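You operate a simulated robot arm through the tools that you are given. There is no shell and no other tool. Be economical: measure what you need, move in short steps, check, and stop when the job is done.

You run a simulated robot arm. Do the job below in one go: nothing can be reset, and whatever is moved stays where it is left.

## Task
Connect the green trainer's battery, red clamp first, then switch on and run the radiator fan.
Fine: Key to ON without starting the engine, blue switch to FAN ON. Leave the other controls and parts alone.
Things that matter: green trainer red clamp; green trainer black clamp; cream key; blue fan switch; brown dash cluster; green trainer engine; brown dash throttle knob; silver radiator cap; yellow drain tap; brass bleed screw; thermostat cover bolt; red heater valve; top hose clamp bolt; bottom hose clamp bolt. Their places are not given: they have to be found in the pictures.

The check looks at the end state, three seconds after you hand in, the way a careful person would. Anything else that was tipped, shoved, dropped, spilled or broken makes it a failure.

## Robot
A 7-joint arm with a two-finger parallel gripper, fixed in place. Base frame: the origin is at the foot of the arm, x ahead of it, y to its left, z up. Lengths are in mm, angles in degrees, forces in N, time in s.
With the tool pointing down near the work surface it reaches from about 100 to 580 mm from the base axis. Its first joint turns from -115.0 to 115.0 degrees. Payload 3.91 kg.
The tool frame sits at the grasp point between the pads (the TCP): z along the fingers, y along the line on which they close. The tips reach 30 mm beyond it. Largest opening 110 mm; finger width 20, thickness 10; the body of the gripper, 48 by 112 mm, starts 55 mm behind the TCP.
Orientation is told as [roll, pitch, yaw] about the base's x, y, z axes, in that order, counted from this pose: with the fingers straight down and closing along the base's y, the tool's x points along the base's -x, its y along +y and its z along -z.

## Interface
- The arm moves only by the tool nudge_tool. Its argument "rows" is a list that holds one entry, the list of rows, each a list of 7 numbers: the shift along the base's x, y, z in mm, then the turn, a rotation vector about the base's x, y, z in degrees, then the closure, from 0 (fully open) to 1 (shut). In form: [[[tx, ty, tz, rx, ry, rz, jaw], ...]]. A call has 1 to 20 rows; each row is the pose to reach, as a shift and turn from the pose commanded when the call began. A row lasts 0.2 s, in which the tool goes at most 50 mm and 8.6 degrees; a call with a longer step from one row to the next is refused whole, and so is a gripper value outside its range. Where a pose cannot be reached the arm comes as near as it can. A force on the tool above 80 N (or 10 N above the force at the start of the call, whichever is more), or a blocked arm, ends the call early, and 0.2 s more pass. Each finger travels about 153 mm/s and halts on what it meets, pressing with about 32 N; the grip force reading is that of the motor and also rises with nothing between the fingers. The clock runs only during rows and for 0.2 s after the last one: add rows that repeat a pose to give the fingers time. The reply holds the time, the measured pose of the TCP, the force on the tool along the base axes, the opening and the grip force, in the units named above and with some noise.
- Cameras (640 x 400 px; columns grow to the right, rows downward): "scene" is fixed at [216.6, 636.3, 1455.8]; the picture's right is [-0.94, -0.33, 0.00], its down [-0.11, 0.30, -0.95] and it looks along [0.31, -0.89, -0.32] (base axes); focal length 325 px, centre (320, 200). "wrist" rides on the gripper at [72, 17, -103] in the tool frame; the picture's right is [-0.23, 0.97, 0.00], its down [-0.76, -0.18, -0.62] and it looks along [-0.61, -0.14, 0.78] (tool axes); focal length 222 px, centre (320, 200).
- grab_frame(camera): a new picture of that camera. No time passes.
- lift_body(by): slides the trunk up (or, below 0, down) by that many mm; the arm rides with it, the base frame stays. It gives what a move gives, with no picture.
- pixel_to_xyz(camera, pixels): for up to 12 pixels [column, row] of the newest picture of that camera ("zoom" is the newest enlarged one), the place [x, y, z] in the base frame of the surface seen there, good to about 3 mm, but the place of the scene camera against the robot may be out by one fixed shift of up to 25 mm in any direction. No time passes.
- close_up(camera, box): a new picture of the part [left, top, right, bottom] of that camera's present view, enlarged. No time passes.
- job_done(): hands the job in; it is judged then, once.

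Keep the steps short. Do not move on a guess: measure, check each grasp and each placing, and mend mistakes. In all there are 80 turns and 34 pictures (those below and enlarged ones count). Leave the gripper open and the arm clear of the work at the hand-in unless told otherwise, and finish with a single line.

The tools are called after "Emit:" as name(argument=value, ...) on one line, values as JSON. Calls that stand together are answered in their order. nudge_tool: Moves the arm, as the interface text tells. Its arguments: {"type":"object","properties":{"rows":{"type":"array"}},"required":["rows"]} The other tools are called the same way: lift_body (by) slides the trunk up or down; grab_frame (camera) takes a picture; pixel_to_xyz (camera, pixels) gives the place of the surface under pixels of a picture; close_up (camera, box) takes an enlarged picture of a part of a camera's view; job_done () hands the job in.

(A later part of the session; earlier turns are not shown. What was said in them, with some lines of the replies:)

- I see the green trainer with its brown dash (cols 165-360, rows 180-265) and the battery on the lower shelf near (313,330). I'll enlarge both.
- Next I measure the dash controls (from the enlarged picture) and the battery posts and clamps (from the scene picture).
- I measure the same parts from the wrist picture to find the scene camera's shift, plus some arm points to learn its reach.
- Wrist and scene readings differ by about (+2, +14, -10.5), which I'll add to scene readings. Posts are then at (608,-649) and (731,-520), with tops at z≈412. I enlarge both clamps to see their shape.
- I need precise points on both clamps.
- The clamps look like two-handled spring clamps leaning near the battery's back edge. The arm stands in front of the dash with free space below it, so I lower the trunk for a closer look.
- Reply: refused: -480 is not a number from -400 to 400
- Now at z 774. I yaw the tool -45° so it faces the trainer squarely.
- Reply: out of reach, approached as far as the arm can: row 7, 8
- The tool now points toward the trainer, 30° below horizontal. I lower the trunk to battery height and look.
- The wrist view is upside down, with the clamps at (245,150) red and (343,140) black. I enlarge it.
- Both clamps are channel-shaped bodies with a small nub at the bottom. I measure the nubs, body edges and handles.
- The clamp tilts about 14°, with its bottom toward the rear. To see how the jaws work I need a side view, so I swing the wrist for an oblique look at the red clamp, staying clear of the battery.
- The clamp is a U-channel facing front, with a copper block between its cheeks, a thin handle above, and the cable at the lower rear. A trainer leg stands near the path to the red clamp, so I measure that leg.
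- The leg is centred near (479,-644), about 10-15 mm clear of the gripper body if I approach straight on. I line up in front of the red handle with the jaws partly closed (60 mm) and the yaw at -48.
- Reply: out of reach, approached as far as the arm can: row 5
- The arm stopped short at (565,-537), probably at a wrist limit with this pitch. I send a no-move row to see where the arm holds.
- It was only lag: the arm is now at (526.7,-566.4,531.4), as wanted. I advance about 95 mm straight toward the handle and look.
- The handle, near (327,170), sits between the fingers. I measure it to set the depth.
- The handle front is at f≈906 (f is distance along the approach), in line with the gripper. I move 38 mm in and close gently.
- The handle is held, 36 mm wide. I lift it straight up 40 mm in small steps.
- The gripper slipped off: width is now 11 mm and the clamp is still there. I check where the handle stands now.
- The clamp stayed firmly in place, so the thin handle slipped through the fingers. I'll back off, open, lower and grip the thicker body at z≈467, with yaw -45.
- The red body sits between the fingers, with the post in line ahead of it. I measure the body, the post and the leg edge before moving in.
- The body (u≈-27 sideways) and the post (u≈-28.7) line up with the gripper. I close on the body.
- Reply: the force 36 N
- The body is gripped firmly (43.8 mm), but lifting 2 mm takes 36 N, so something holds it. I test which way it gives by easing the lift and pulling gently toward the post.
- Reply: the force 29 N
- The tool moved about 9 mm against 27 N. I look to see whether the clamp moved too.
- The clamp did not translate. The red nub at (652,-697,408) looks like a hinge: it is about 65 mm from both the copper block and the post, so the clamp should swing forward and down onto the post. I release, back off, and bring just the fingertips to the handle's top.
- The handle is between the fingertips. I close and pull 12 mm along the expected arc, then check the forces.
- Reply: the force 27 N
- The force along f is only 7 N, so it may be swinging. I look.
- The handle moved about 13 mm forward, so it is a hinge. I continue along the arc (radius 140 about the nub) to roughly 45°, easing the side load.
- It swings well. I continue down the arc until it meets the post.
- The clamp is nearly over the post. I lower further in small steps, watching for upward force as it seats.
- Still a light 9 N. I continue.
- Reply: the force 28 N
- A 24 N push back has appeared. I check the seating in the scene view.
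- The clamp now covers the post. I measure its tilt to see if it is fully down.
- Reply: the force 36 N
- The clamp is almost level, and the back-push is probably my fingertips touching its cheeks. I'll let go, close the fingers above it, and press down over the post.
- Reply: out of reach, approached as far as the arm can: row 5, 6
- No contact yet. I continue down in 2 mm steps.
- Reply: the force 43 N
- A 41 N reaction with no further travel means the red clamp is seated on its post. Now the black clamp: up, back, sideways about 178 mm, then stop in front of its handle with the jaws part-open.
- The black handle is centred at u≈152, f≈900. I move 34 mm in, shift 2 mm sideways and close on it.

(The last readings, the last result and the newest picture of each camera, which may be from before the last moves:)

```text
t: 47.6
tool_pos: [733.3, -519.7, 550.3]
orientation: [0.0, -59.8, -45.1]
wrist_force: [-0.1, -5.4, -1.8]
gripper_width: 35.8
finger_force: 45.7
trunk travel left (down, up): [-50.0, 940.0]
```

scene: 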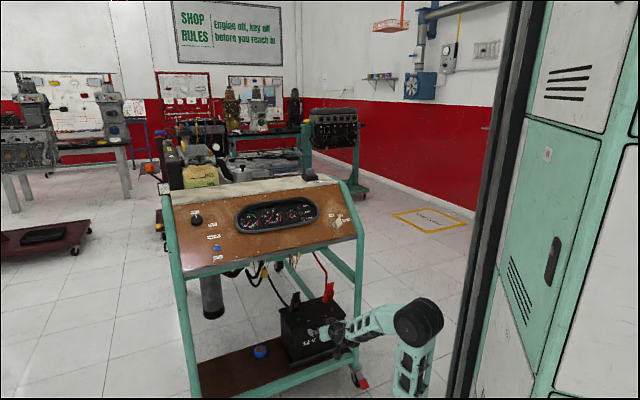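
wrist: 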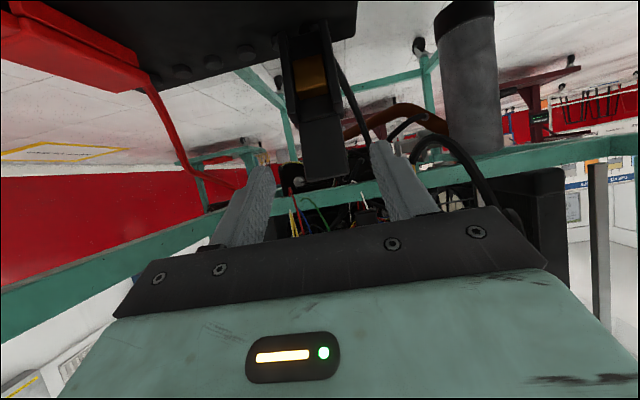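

Gripped at 35.8 mm. I swing the clamp down along its arc to about 57°.

Emit:
nudge_tool(rows=[[[-4.1, 4.1, -2.2, 0, 0, 0, 0.9], [-8.8, 8.8, -5.1, 0, 0, 0, 0.9], [-12.8, 12.8, -7.8, 0, 0, 0, 0.9], [-16.6, 16.6, -10.8, 0, 0, 0, 0.9], [-20.3, 20.3, -14, 0, 0, 0, 0.9], [-23.9, 23.9, -17.4, 0, 0, 0, 0.9], [-27.4, 27.4, -21, 0, 0, 0, 0.9], [-30.8, 30.8, -24.9, 0, 0, 0, 0.9], [-34.1, 34.1, -29, 0, 0, 0, 0.9], [-37.2, 37.2, -33.2, 0, 0, 0, 0.9], [-40.2, 40.2, -37.6, 0, 0, 0, 0.9], [-43.1, 43.1, -42.3, 0, 0, 0, 0.9], [-45.8, 45.8, -47.1, 0, 0, 0, 0.9], [-48.4, 48.4, -52, 0, 0, 0, 0.9], [-50.8, 50.8, -57.1, 0, 0, 0, 0.9], [-50.8, 50.8, -57.1, 0, 0, 0, 0.9]]])

```text
t: 51.0
tool_pos: [681.2, -469.1, 493.4]
orientation: [0.1, -59.9, -45.2]
wrist_force: [-4.4, -11.2, 6.8]
gripper_width: 35.4
finger_force: 45.0
trunk travel left (down, up): [-50.0, 940.0]
```

Forces are low and it is still held. I continue to about 82°.

Emit:
nudge_tool(rows=[[[-2.3, 2.3, -5.3, 0, 0, 0, 0.9], [-4.4, 4.4, -10.7, 0, 0, 0, 0.9], [-6.3, 6.3, -16.2, 0, 0, 0, 0.9], [-8.1, 8.1, -21.9, 0, 0, 0, 0.9], [-9.6, 9.6, -27.6, 0, 0, 0, 0.9], [-11, 11, -33.4, 0, 0, 0, 0.9], [-12.2, 12.2, -39.3, 0, 0, 0, 0.9], [-13.3, 13.3, -45.3, 0, 0, 0, 0.9], [-14.1, 14.1, -51.3, 0, 0, 0, 0.9], [-14.7, 14.7, -56.2, 0, 0, 0, 0.9], [-14.7, 14.7, -56.2, 0, 0, 0, 0.9]]])

```text
t: 53.4
tool_pos: [665.6, -454.1, 438.3]
orientation: [0.2, -59.8, -45.1]
wrist_force: [-14.1, -12.3, 7.3]
gripper_width: 35.6
finger_force: 44.6
trunk travel left (down, up): [-50.0, 940.0]
```

I go 6 mm lower, release, and come back above with closed fingers to press it home, as with the red one.

Emit:
nudge_tool(rows=[[[0, 0, -3, 0, 0, 0, 0.9], [0, 0, -6, 0, 0, 0, 0.9], [0, 0, -6, 0, 0, 0, 0.7], [0, 0, -5, 0, 0, 0, 0.45], [-10, 10, -4, 0, 0, 0, 0.45], [-24, 24, -4, 0, 0, 0, 0.45], [-28, 28, 26, 0, 0, 0, 0.6], [-28, 28, 56, 0, 0, 0, 0.8], [-10, 10, 56, 0, 0, 0, 1], [10, -10, 56, 0, 0, 0, 1], [25, -25, 56, 0, 0, 0, 1], [38, -38, 56, 0, 0, 0, 1], [38, -38, 56, 0, 0, 0, 1]]])

Emit:
nudge_tool(rows=[[[0, 0, -8, 0, 0, 0, 1], [0, 0, -16, 0, 0, 0, 1], [0, 0, -24, 0, 0, 0, 1], [0, 0, -32, 0, 0, 0, 1], [0, 0, -38, 0, 0, 0, 1], [0, 0, -42, 0, 0, 0, 1], [0, 0, -45, 0, 0, 0, 1], [0, 0, -48, 0, 0, 0, 1], [0, 0, -51, 0, 0, 0, 1]]])

```text
t: 56.2
tool_pos: [703.9, -491.9, 493.9]
orientation: [0.0, -59.9, -45.1]
wrist_force: [-0.3, 0.7, -0.2]
gripper_width: 0.0
finger_force: 32.0
trunk travel left (down, up): [-50.0, 940.0]
```

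```text
t: 58.2
tool_pos: [705.1, -492.3, 447.9]
orientation: [-0.1, -60.5, -44.8]
wrist_force: [-8.2, 5.3, 33.9]
gripper_width: 0.0
finger_force: 32.0
trunk travel left (down, up): [-50.0, 940.0]
```

Resistance is at the same height as red (448 mm), so the black clamp is seated. I lift and retreat in front of the dash.

Emit:
nudge_tool(rows=[[[0, 0, 25, 0, 0, 0, 1], [-10, 10, 55, 0, 0, 0, 0.9], [-30, 30, 60, 0, 0, 0, 0.8], [-55, 55, 60, 0, 0, 0, 0.7], [-85, 80, 60, 0, 0, 0, 0.6], [-115, 85, 60, 0, 0, 0, 0.6], [-150, 75, 60, 0, 0, 0, 0.6], [-185, 45, 60, 0, 0, 0, 0.6], [-210, 15, 60, 0, 0, 0, 0.6], [-220, 0, 60, 0, 0, 0, 0.6], [-220, 0, 60, 0, 0, 0, 0.6]]])

Emit:
close_up(camera="scene", box=[260, 270, 356, 330])

```text
t: 60.6
tool_pos: [532.7, -489.6, 480.3]
orientation: [-0.2, -59.9, -44.9]
wrist_force: [0.9, -0.4, -0.4]
gripper_width: 44.0
finger_force: 0.0
out of reach, approached as far as the arm can: row 8, 9, 10, 11
trunk travel left (down, up): [-50.0, 940.0]
```

```text
6.67 times, centred on (308, 300) of scene
```

zoom: 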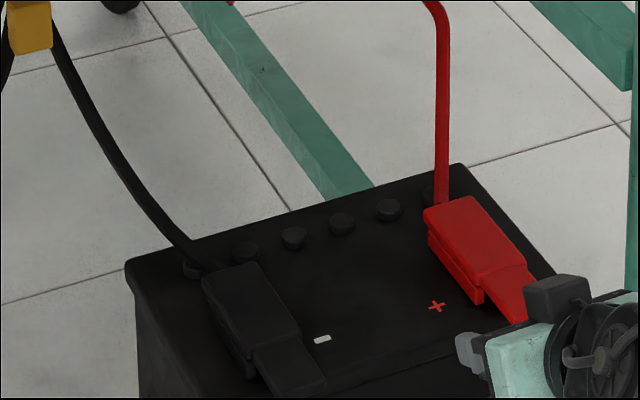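

Both clamps lie flat on their posts. I tilt the tool to face the dash squarely (pitch -47), back up further, then raise the trunk.

Emit:
nudge_tool(rows=[[[0, 0, 0, 4.6, 4.6, 0, 0.6], [-10, 10, 10, 9.2, 9.2, 0, 0.6], [-20, 20, 20, 9.2, 9.2, 0, 0.6], [-30, 30, 20, 9.2, 9.2, 0, 0.6], [-30, 30, 20, 9.2, 9.2, 0, 0.6]]])

```text
t: 61.8
tool_pos: [511.9, -467.8, 486.9]
orientation: [-1.4, -44.6, -45.0]
wrist_force: [0.3, 0.7, -0.5]
gripper_width: 44.1
finger_force: 0.0
out of reach, approached as far as the arm can: row 3, 4
trunk travel left (down, up): [-50.0, 940.0]
```

The tool is clear, with f≈693 against the dash edge at 782. I raise the trunk in two moves.

Emit:
lift_body(by=400)

Emit:
lift_body(by=110)

Emit:
nudge_tool(rows=[[[0, 0, 0, 0, 0, 0, 0.6]]])

Emit:
close_up(camera="wrist", box=[160, 0, 480, 220])

```text
t: 65.6
tool_pos: [511.5, -468.7, 887.1]
orientation: [-1.2, -44.8, -44.9]
wrist_force: [-0.9, -0.8, 0.2]
gripper_width: 43.7
finger_force: 0.0
trunk travel left (down, up): [-450.0, 540.0]
```

```text
t: 67.0
tool_pos: [510.7, -468.4, 997.5]
orientation: [-1.3, -44.8, -44.9]
wrist_force: [-1.2, -0.3, 1.0]
gripper_width: 44.0
finger_force: 0.1
trunk travel left (down, up): [-560.0, 430.0]
```

```text
t: 67.5
tool_pos: [512.2, -469.3, 997.3]
orientation: [-1.3, -44.9, -44.8]
wrist_force: [0.0, 0.0, 0.5]
gripper_width: 44.1
finger_force: 0.1
trunk travel left (down, up): [-560.0, 430.0]
```

```text
1.82 times, centred on (320, 110) of wrist
```

zoom: 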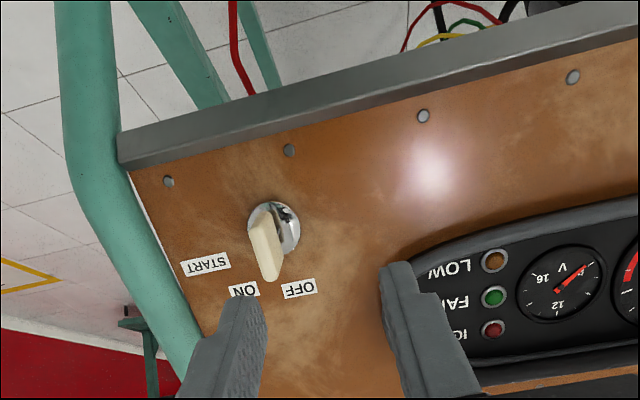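

The key is clear at zoom (268,245), upside down. I measure its blade, cylinder and labels.

Emit:
pixel_to_xyz(camera="zoom", pixels=[[287, 213], [270, 272], [262, 215], [255, 230], [268, 245], [280, 250], [275, 280], [282, 270], [300, 289], [243, 289], [205, 263], [320, 230]])

Emit:
pixel_to_xyz(camera="zoom", pixels=[[292, 235], [297, 225], [285, 205], [255, 210], [272, 205], [258, 208], [278, 212], [250, 245], [262, 278], [280, 230], [300, 200], [230, 230]])

```text
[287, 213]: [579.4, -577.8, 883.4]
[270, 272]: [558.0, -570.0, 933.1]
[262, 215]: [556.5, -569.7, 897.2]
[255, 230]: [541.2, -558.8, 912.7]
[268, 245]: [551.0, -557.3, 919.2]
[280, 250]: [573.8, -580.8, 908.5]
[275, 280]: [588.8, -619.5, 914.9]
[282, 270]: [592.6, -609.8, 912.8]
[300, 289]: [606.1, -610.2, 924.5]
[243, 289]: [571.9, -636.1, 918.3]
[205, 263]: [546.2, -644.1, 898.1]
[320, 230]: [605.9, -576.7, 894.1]
```

```text
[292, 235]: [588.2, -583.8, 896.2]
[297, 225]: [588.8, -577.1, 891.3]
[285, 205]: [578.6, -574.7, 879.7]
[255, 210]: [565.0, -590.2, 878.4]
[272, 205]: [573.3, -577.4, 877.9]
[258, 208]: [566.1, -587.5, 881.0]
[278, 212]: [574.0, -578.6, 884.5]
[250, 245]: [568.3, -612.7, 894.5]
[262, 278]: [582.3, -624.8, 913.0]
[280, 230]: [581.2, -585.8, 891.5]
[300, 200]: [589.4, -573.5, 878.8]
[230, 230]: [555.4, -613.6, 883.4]
```

The key axis is near u=-7, with the blade standing along the slope at OFF. From the labels, ON is about 45° clockwise and START about 76°. I move to a stand-off point along the panel normal above the key.

Emit:
nudge_tool(rows=[[[4, -22, -12, 0, 0, 0, 0.6], [8, -44, -24, 0, 0, 0, 0.6], [11, -65, -36, 0, 0, 0, 0.6], [11, -65, -36, 0, 0, 0, 0.6], [11, -65, -36, 0, 0, 0, 0.6]]])

```text
t: 68.7
tool_pos: [521.8, -536.4, 962.9]
orientation: [-1.4, -44.7, -45.0]
wrist_force: [-0.5, -0.2, -0.9]
gripper_width: 44.0
finger_force: 0.1
trunk travel left (down, up): [-560.0, 430.0]
```

I'm at the stand-off in line with the key. I advance 62 mm along the normal so the open fingers straddle the blade.

Emit:
nudge_tool(rows=[[[8, -7, -10, 0, 0, 0, 0.6], [16.5, -15, -21, 0, 0, 0, 0.6], [25, -23, -32, 0, 0, 0, 0.6], [33.2, -30.4, -42, 0, 0, 0, 0.6], [33.2, -30.4, -42, 0, 0, 0, 0.6]]])

Emit:
nudge_tool(rows=[[[0, 0, 0, 0, 0, 0, 0.7], [0, 0, 0, 0, 0, 0, 0.78], [0, 0, 0, 0, 0, 0, 0.85], [0, 0, 0, 0, 0, 0, 0.92], [0, 0, 0, 0, 0, 0, 0.97], [0, 0, 0, 0, 0, 0, 0.97]]])

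```text
t: 69.8
tool_pos: [556.5, -565.8, 919.7]
orientation: [-1.4, -44.8, -45.0]
wrist_force: [-0.6, -0.2, -0.2]
gripper_width: 44.0
finger_force: 0.0
trunk travel left (down, up): [-560.0, 430.0]
```

```text
t: 71.2
tool_pos: [553.8, -567.8, 920.0]
orientation: [-1.5, -44.7, -45.2]
wrist_force: [-20.7, -19.3, 2.3]
gripper_width: 10.9
finger_force: 44.7
trunk travel left (down, up): [-560.0, 430.0]
```

The blade is gripped at 10.9 mm. I ease the side load (3.5 mm toward -u), then turn 42° clockwise about the panel normal.

Emit:
nudge_tool(rows=[[[-2.5, -2.5, 0, 0, 0, 0, 0.97], [-2.5, -2.5, 0, 3.04, -3.04, -4.17, 0.97], [-2.5, -2.5, 0, 6.08, -6.08, -8.34, 0.97], [-2.5, -2.5, 0, 9.12, -9.12, -12.5, 0.97], [-2.5, -2.5, 0, 12.16, -12.16, -16.68, 0.97], [-2.5, -2.5, 0, 15.2, -15.2, -20.85, 0.97], [-2.5, -2.5, 0, 18.24, -18.24, -25, 0.97], [-2.5, -2.5, 0, 21.3, -21.3, -29.2, 0.97], [-2.5, -2.5, 0, 21.3, -21.3, -29.2, 0.97]]])

Emit:
close_up(camera="scene", box=[190, 180, 366, 290])

```text
t: 73.2
tool_pos: [554.5, -568.2, 920.0]
orientation: [33.0, -31.4, -96.6]
wrist_force: [-0.7, -19.2, 10.9]
gripper_width: 11.4
finger_force: 45.4
trunk travel left (down, up): [-560.0, 430.0]
```

```text
3.64 times, centred on (278, 235) of scene
```

zoom: 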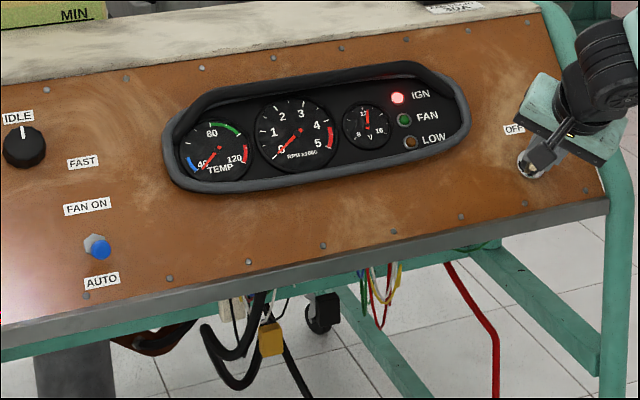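

IGN is lit, the voltmeter reads 12 V and RPM is 0: the key is ON without starting. I release and withdraw along the normal, then turn the wrist back.

Emit:
nudge_tool(rows=[[[0, 0, 0, 0, 0, 0, 0.85], [0, 0, 0, 0, 0, 0, 0.72], [0, 0, 0, 0, 0, 0, 0.6], [-9, 9, 12, 0, 0, 0, 0.6], [-18, 18, 24, 0, 0, 0, 0.6], [-28, 28, 38, 0, 0, 0, 0.6], [-40, 40, 54, 0, 0, 0, 0.6], [-50, 50, 64, 0, 0, 0, 0.6], [-50, 50, 64, -3.5, 3.5, 5, 0.6], [-50, 50, 64, -7, 7, 10, 0.6], [-50, 50, 64, -10.5, 10.5, 15, 0.7], [-50, 50, 64, -14, 14, 19.5, 0.8], [-50, 50, 64, -17.5, 17.5, 24.2, 0.9], [-50, 50, 64, -21.3, 21.3, 29.2, 1], [-50, 50, 64, -21.3, 21.3, 29.2, 1]]])

```text
t: 76.5
tool_pos: [503.0, -516.5, 982.6]
orientation: [-1.4, -44.7, -44.8]
wrist_force: [0.0, 0.1, 0.4]
gripper_width: 0.0
finger_force: 32.5
trunk travel left (down, up): [-560.0, 430.0]
```

Next is the fan switch, blue tip near (897,-202,913). I move along the front of the dash, well clear, to look at it.

Emit:
nudge_tool(rows=[[[-20, 20, 5, 0, 0, 0, 1], [10, 50, 10, 0, 0, 0, 1], [40, 80, 15, 0, 0, 0, 1], [70, 110, 15, 0, 0, 0, 1], [100, 140, 15, 0, 0, 0, 1], [130, 170, 15, 0, 0, 0, 1], [160, 200, 15, 0, 0, 0, 1], [190, 230, 15, 0, 0, 0, 1], [220, 260, 15, 0, 0, 0, 1], [250, 290, 15, 0, 0, 0, 1], [280, 320, 15, 0, 0, 0, 1], [310, 345, 15, 0, 0, 0, 1], [330, 360, 15, 0, 0, 0, 1], [330, 360, 15, 0, 0, 0, 1]]])

Emit:
close_up(camera="wrist", box=[160, 0, 480, 200])

```text
t: 79.5
tool_pos: [834.0, -155.9, 997.9]
orientation: [-1.4, -44.8, -44.9]
wrist_force: [0.2, 0.6, 0.8]
gripper_width: 0.0
finger_force: 31.6
out of reach, approached as far as the arm can: row 1
trunk travel left (down, up): [-560.0, 430.0]
```

```text
2.00 times, centred on (320, 100) of wrist
```

zoom: 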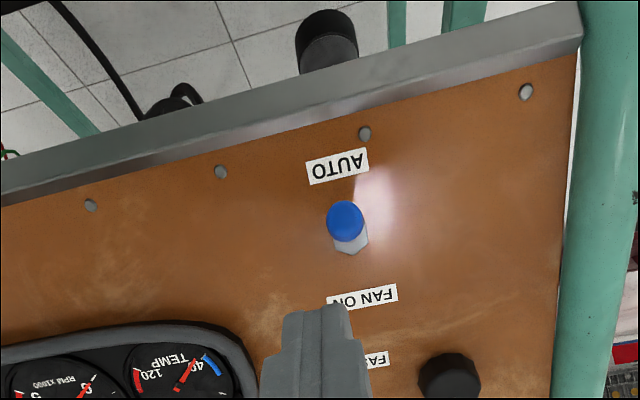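

The blue tip is at zoom (345,220) and leans toward AUTO. I measure it.

Emit:
pixel_to_xyz(camera="zoom", pixels=[[345, 215], [345, 203], [330, 220], [360, 220], [346, 235], [348, 245], [340, 240], [362, 238], [337, 168], [362, 296], [380, 250], [310, 240]])

```text
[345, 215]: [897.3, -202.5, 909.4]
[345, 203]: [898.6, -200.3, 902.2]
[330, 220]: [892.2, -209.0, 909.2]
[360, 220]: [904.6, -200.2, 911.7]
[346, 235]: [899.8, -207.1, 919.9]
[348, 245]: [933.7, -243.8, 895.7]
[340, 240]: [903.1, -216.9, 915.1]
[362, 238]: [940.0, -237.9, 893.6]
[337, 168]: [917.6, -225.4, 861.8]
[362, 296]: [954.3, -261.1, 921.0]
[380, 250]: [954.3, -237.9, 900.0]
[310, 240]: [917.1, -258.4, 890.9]
```

The toggle pivots at (f 834, u 490, z 891) and its tip leans about 20 mm down-slope. I bring the closed fingertips below the tip, stopping 30 mm short of it.

Emit:
nudge_tool(rows=[[[6, 2, -28, 0, 0, 0, 1], [11.8, 4.6, -55, 0, 0, 0, 1], [20, -4, -66, 0, 0, 0, 1], [28, -12, -77, 0, 0, 0, 1], [37, -20, -88, 0, 0, 0, 1], [44.9, -28.5, -98.5, 0, 0, 0, 1], [44.9, -28.5, -98.5, 0, 0, 0, 1]]])

Emit:
close_up(camera="wrist", box=[160, 0, 480, 200])

```text
t: 81.0
tool_pos: [878.7, -185.2, 898.6]
orientation: [-1.4, -44.8, -44.9]
wrist_force: [0.4, 0.5, -0.5]
gripper_width: 0.0
finger_force: 32.5
trunk travel left (down, up): [-560.0, 430.0]
```

```text
2.00 times, centred on (320, 100) of wrist
```

zoom: 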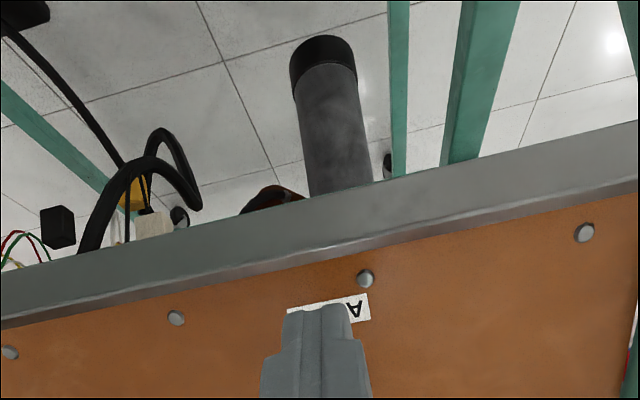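

The fingertips are below the switch, over the AUTO label, with no contact. I push up-slope in small steps.

Emit:
nudge_tool(rows=[[[3.8, -3.8, 5.8, 0, 0, 0, 1], [7.2, -7.2, 11, 0, 0, 0, 1], [9.6, -9.6, 14.6, 0, 0, 0, 1], [12, -12, 18.2, 0, 0, 0, 1], [14.4, -14.4, 21.9, 0, 0, 0, 1], [16.8, -16.8, 25.5, 0, 0, 0, 1], [19.2, -19.2, 29.2, 0, 0, 0, 1], [21.6, -21.6, 32.8, 0, 0, 0, 1], [24, -24, 36.5, 0, 0, 0, 1], [24, -24, 36.5, 0, 0, 0, 1]]])

```text
t: 83.2
tool_pos: [902.0, -207.0, 936.3]
orientation: [-1.4, -44.7, -44.9]
wrist_force: [-2.5, 0.9, -3.1]
gripper_width: 0.0
finger_force: 32.1
trunk travel left (down, up): [-560.0, 430.0]
```

It moved fully with a small residual force. I back down a little, withdraw along the normal, and check with the scene camera.

Emit:
nudge_tool(rows=[[[-5, 5, -7, 0, 0, 0, 1], [-10, 10, -10, 0, 0, 0, 1], [-22, 22, 6, 0, 0, 0, 1], [-40, 40, 30, 0, 0, 0, 0.8], [-65, 65, 45, 0, 0, 0, 0.5], [-95, 80, 55, 0, 0, 0, 0.2], [-125, 90, 60, 0, 0, 0, 0], [-155, 85, 65, 0, 0, 0, 0], [-185, 75, 65, 0, 0, 0, 0], [-215, 60, 65, 0, 0, 0, 0], [-215, 60, 65, 0, 0, 0, 0]]])

Emit:
close_up(camera="scene", box=[160, 165, 370, 335])

```text
t: 85.7
tool_pos: [686.3, -150.6, 1001.2]
orientation: [-1.3, -44.8, -45.1]
wrist_force: [-0.6, 0.2, 0.9]
gripper_width: 110.0
finger_force: 0.0
trunk travel left (down, up): [-560.0, 430.0]
```

```text
2.35 times, centred on (265, 250) of scene
```

zoom: 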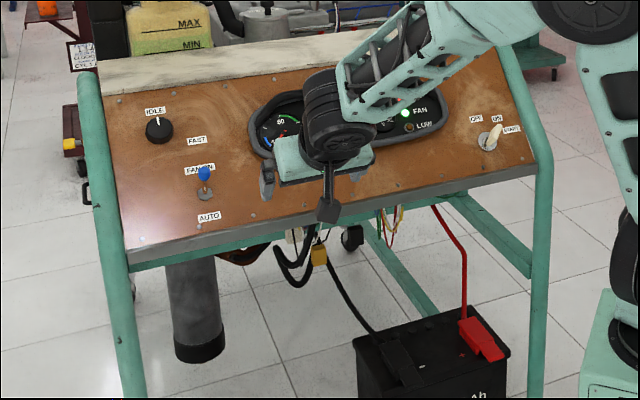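

The blue switch is up at FAN ON, the FAN lamp is lit and both clamps are on. I pull the arm further clear and take the last picture of the cluster.

Emit:
nudge_tool(rows=[[[-20, 20, 10, 0, 0, 0, 0], [-45, 35, 20, 0, 0, 0, 0], [-75, 45, 30, 0, 0, 0, 0], [-105, 50, 30, 0, 0, 0, 0], [-130, 50, 30, 0, 0, 0, 0], [-130, 50, 30, 0, 0, 0, 0]]])

Emit:
close_up(camera="scene", box=[160, 165, 370, 335])

```text
t: 86.9
tool_pos: [561.4, -106.8, 1005.0]
orientation: [5.0, -32.3, -48.9]
wrist_force: [0.3, 0.5, -0.4]
gripper_width: 110.1
finger_force: 0.1
trunk travel left (down, up): [-560.0, 430.0]
stopped in row 6: the arm was blocked; the commanded pose is now the measured one
```

```text
2.35 times, centred on (265, 250) of scene
```

zoom: 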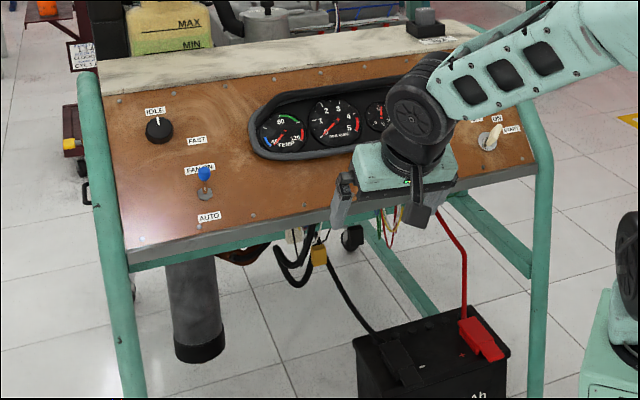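

RPM is at zero, the key stands at ON, the switch is at FAN ON and both clamps are on. The arm stopped on its own limit, open and well clear of the trainer (about 300 mm), so I hand in.

Emit:
job_done()

```text
The job is handed in.
```

The red clamp then the black clamp are on the battery posts, the key is at ON with the engine not started (IGN lit, 12 V, RPM 0), and the blue switch is at FAN ON with its lamp lit.
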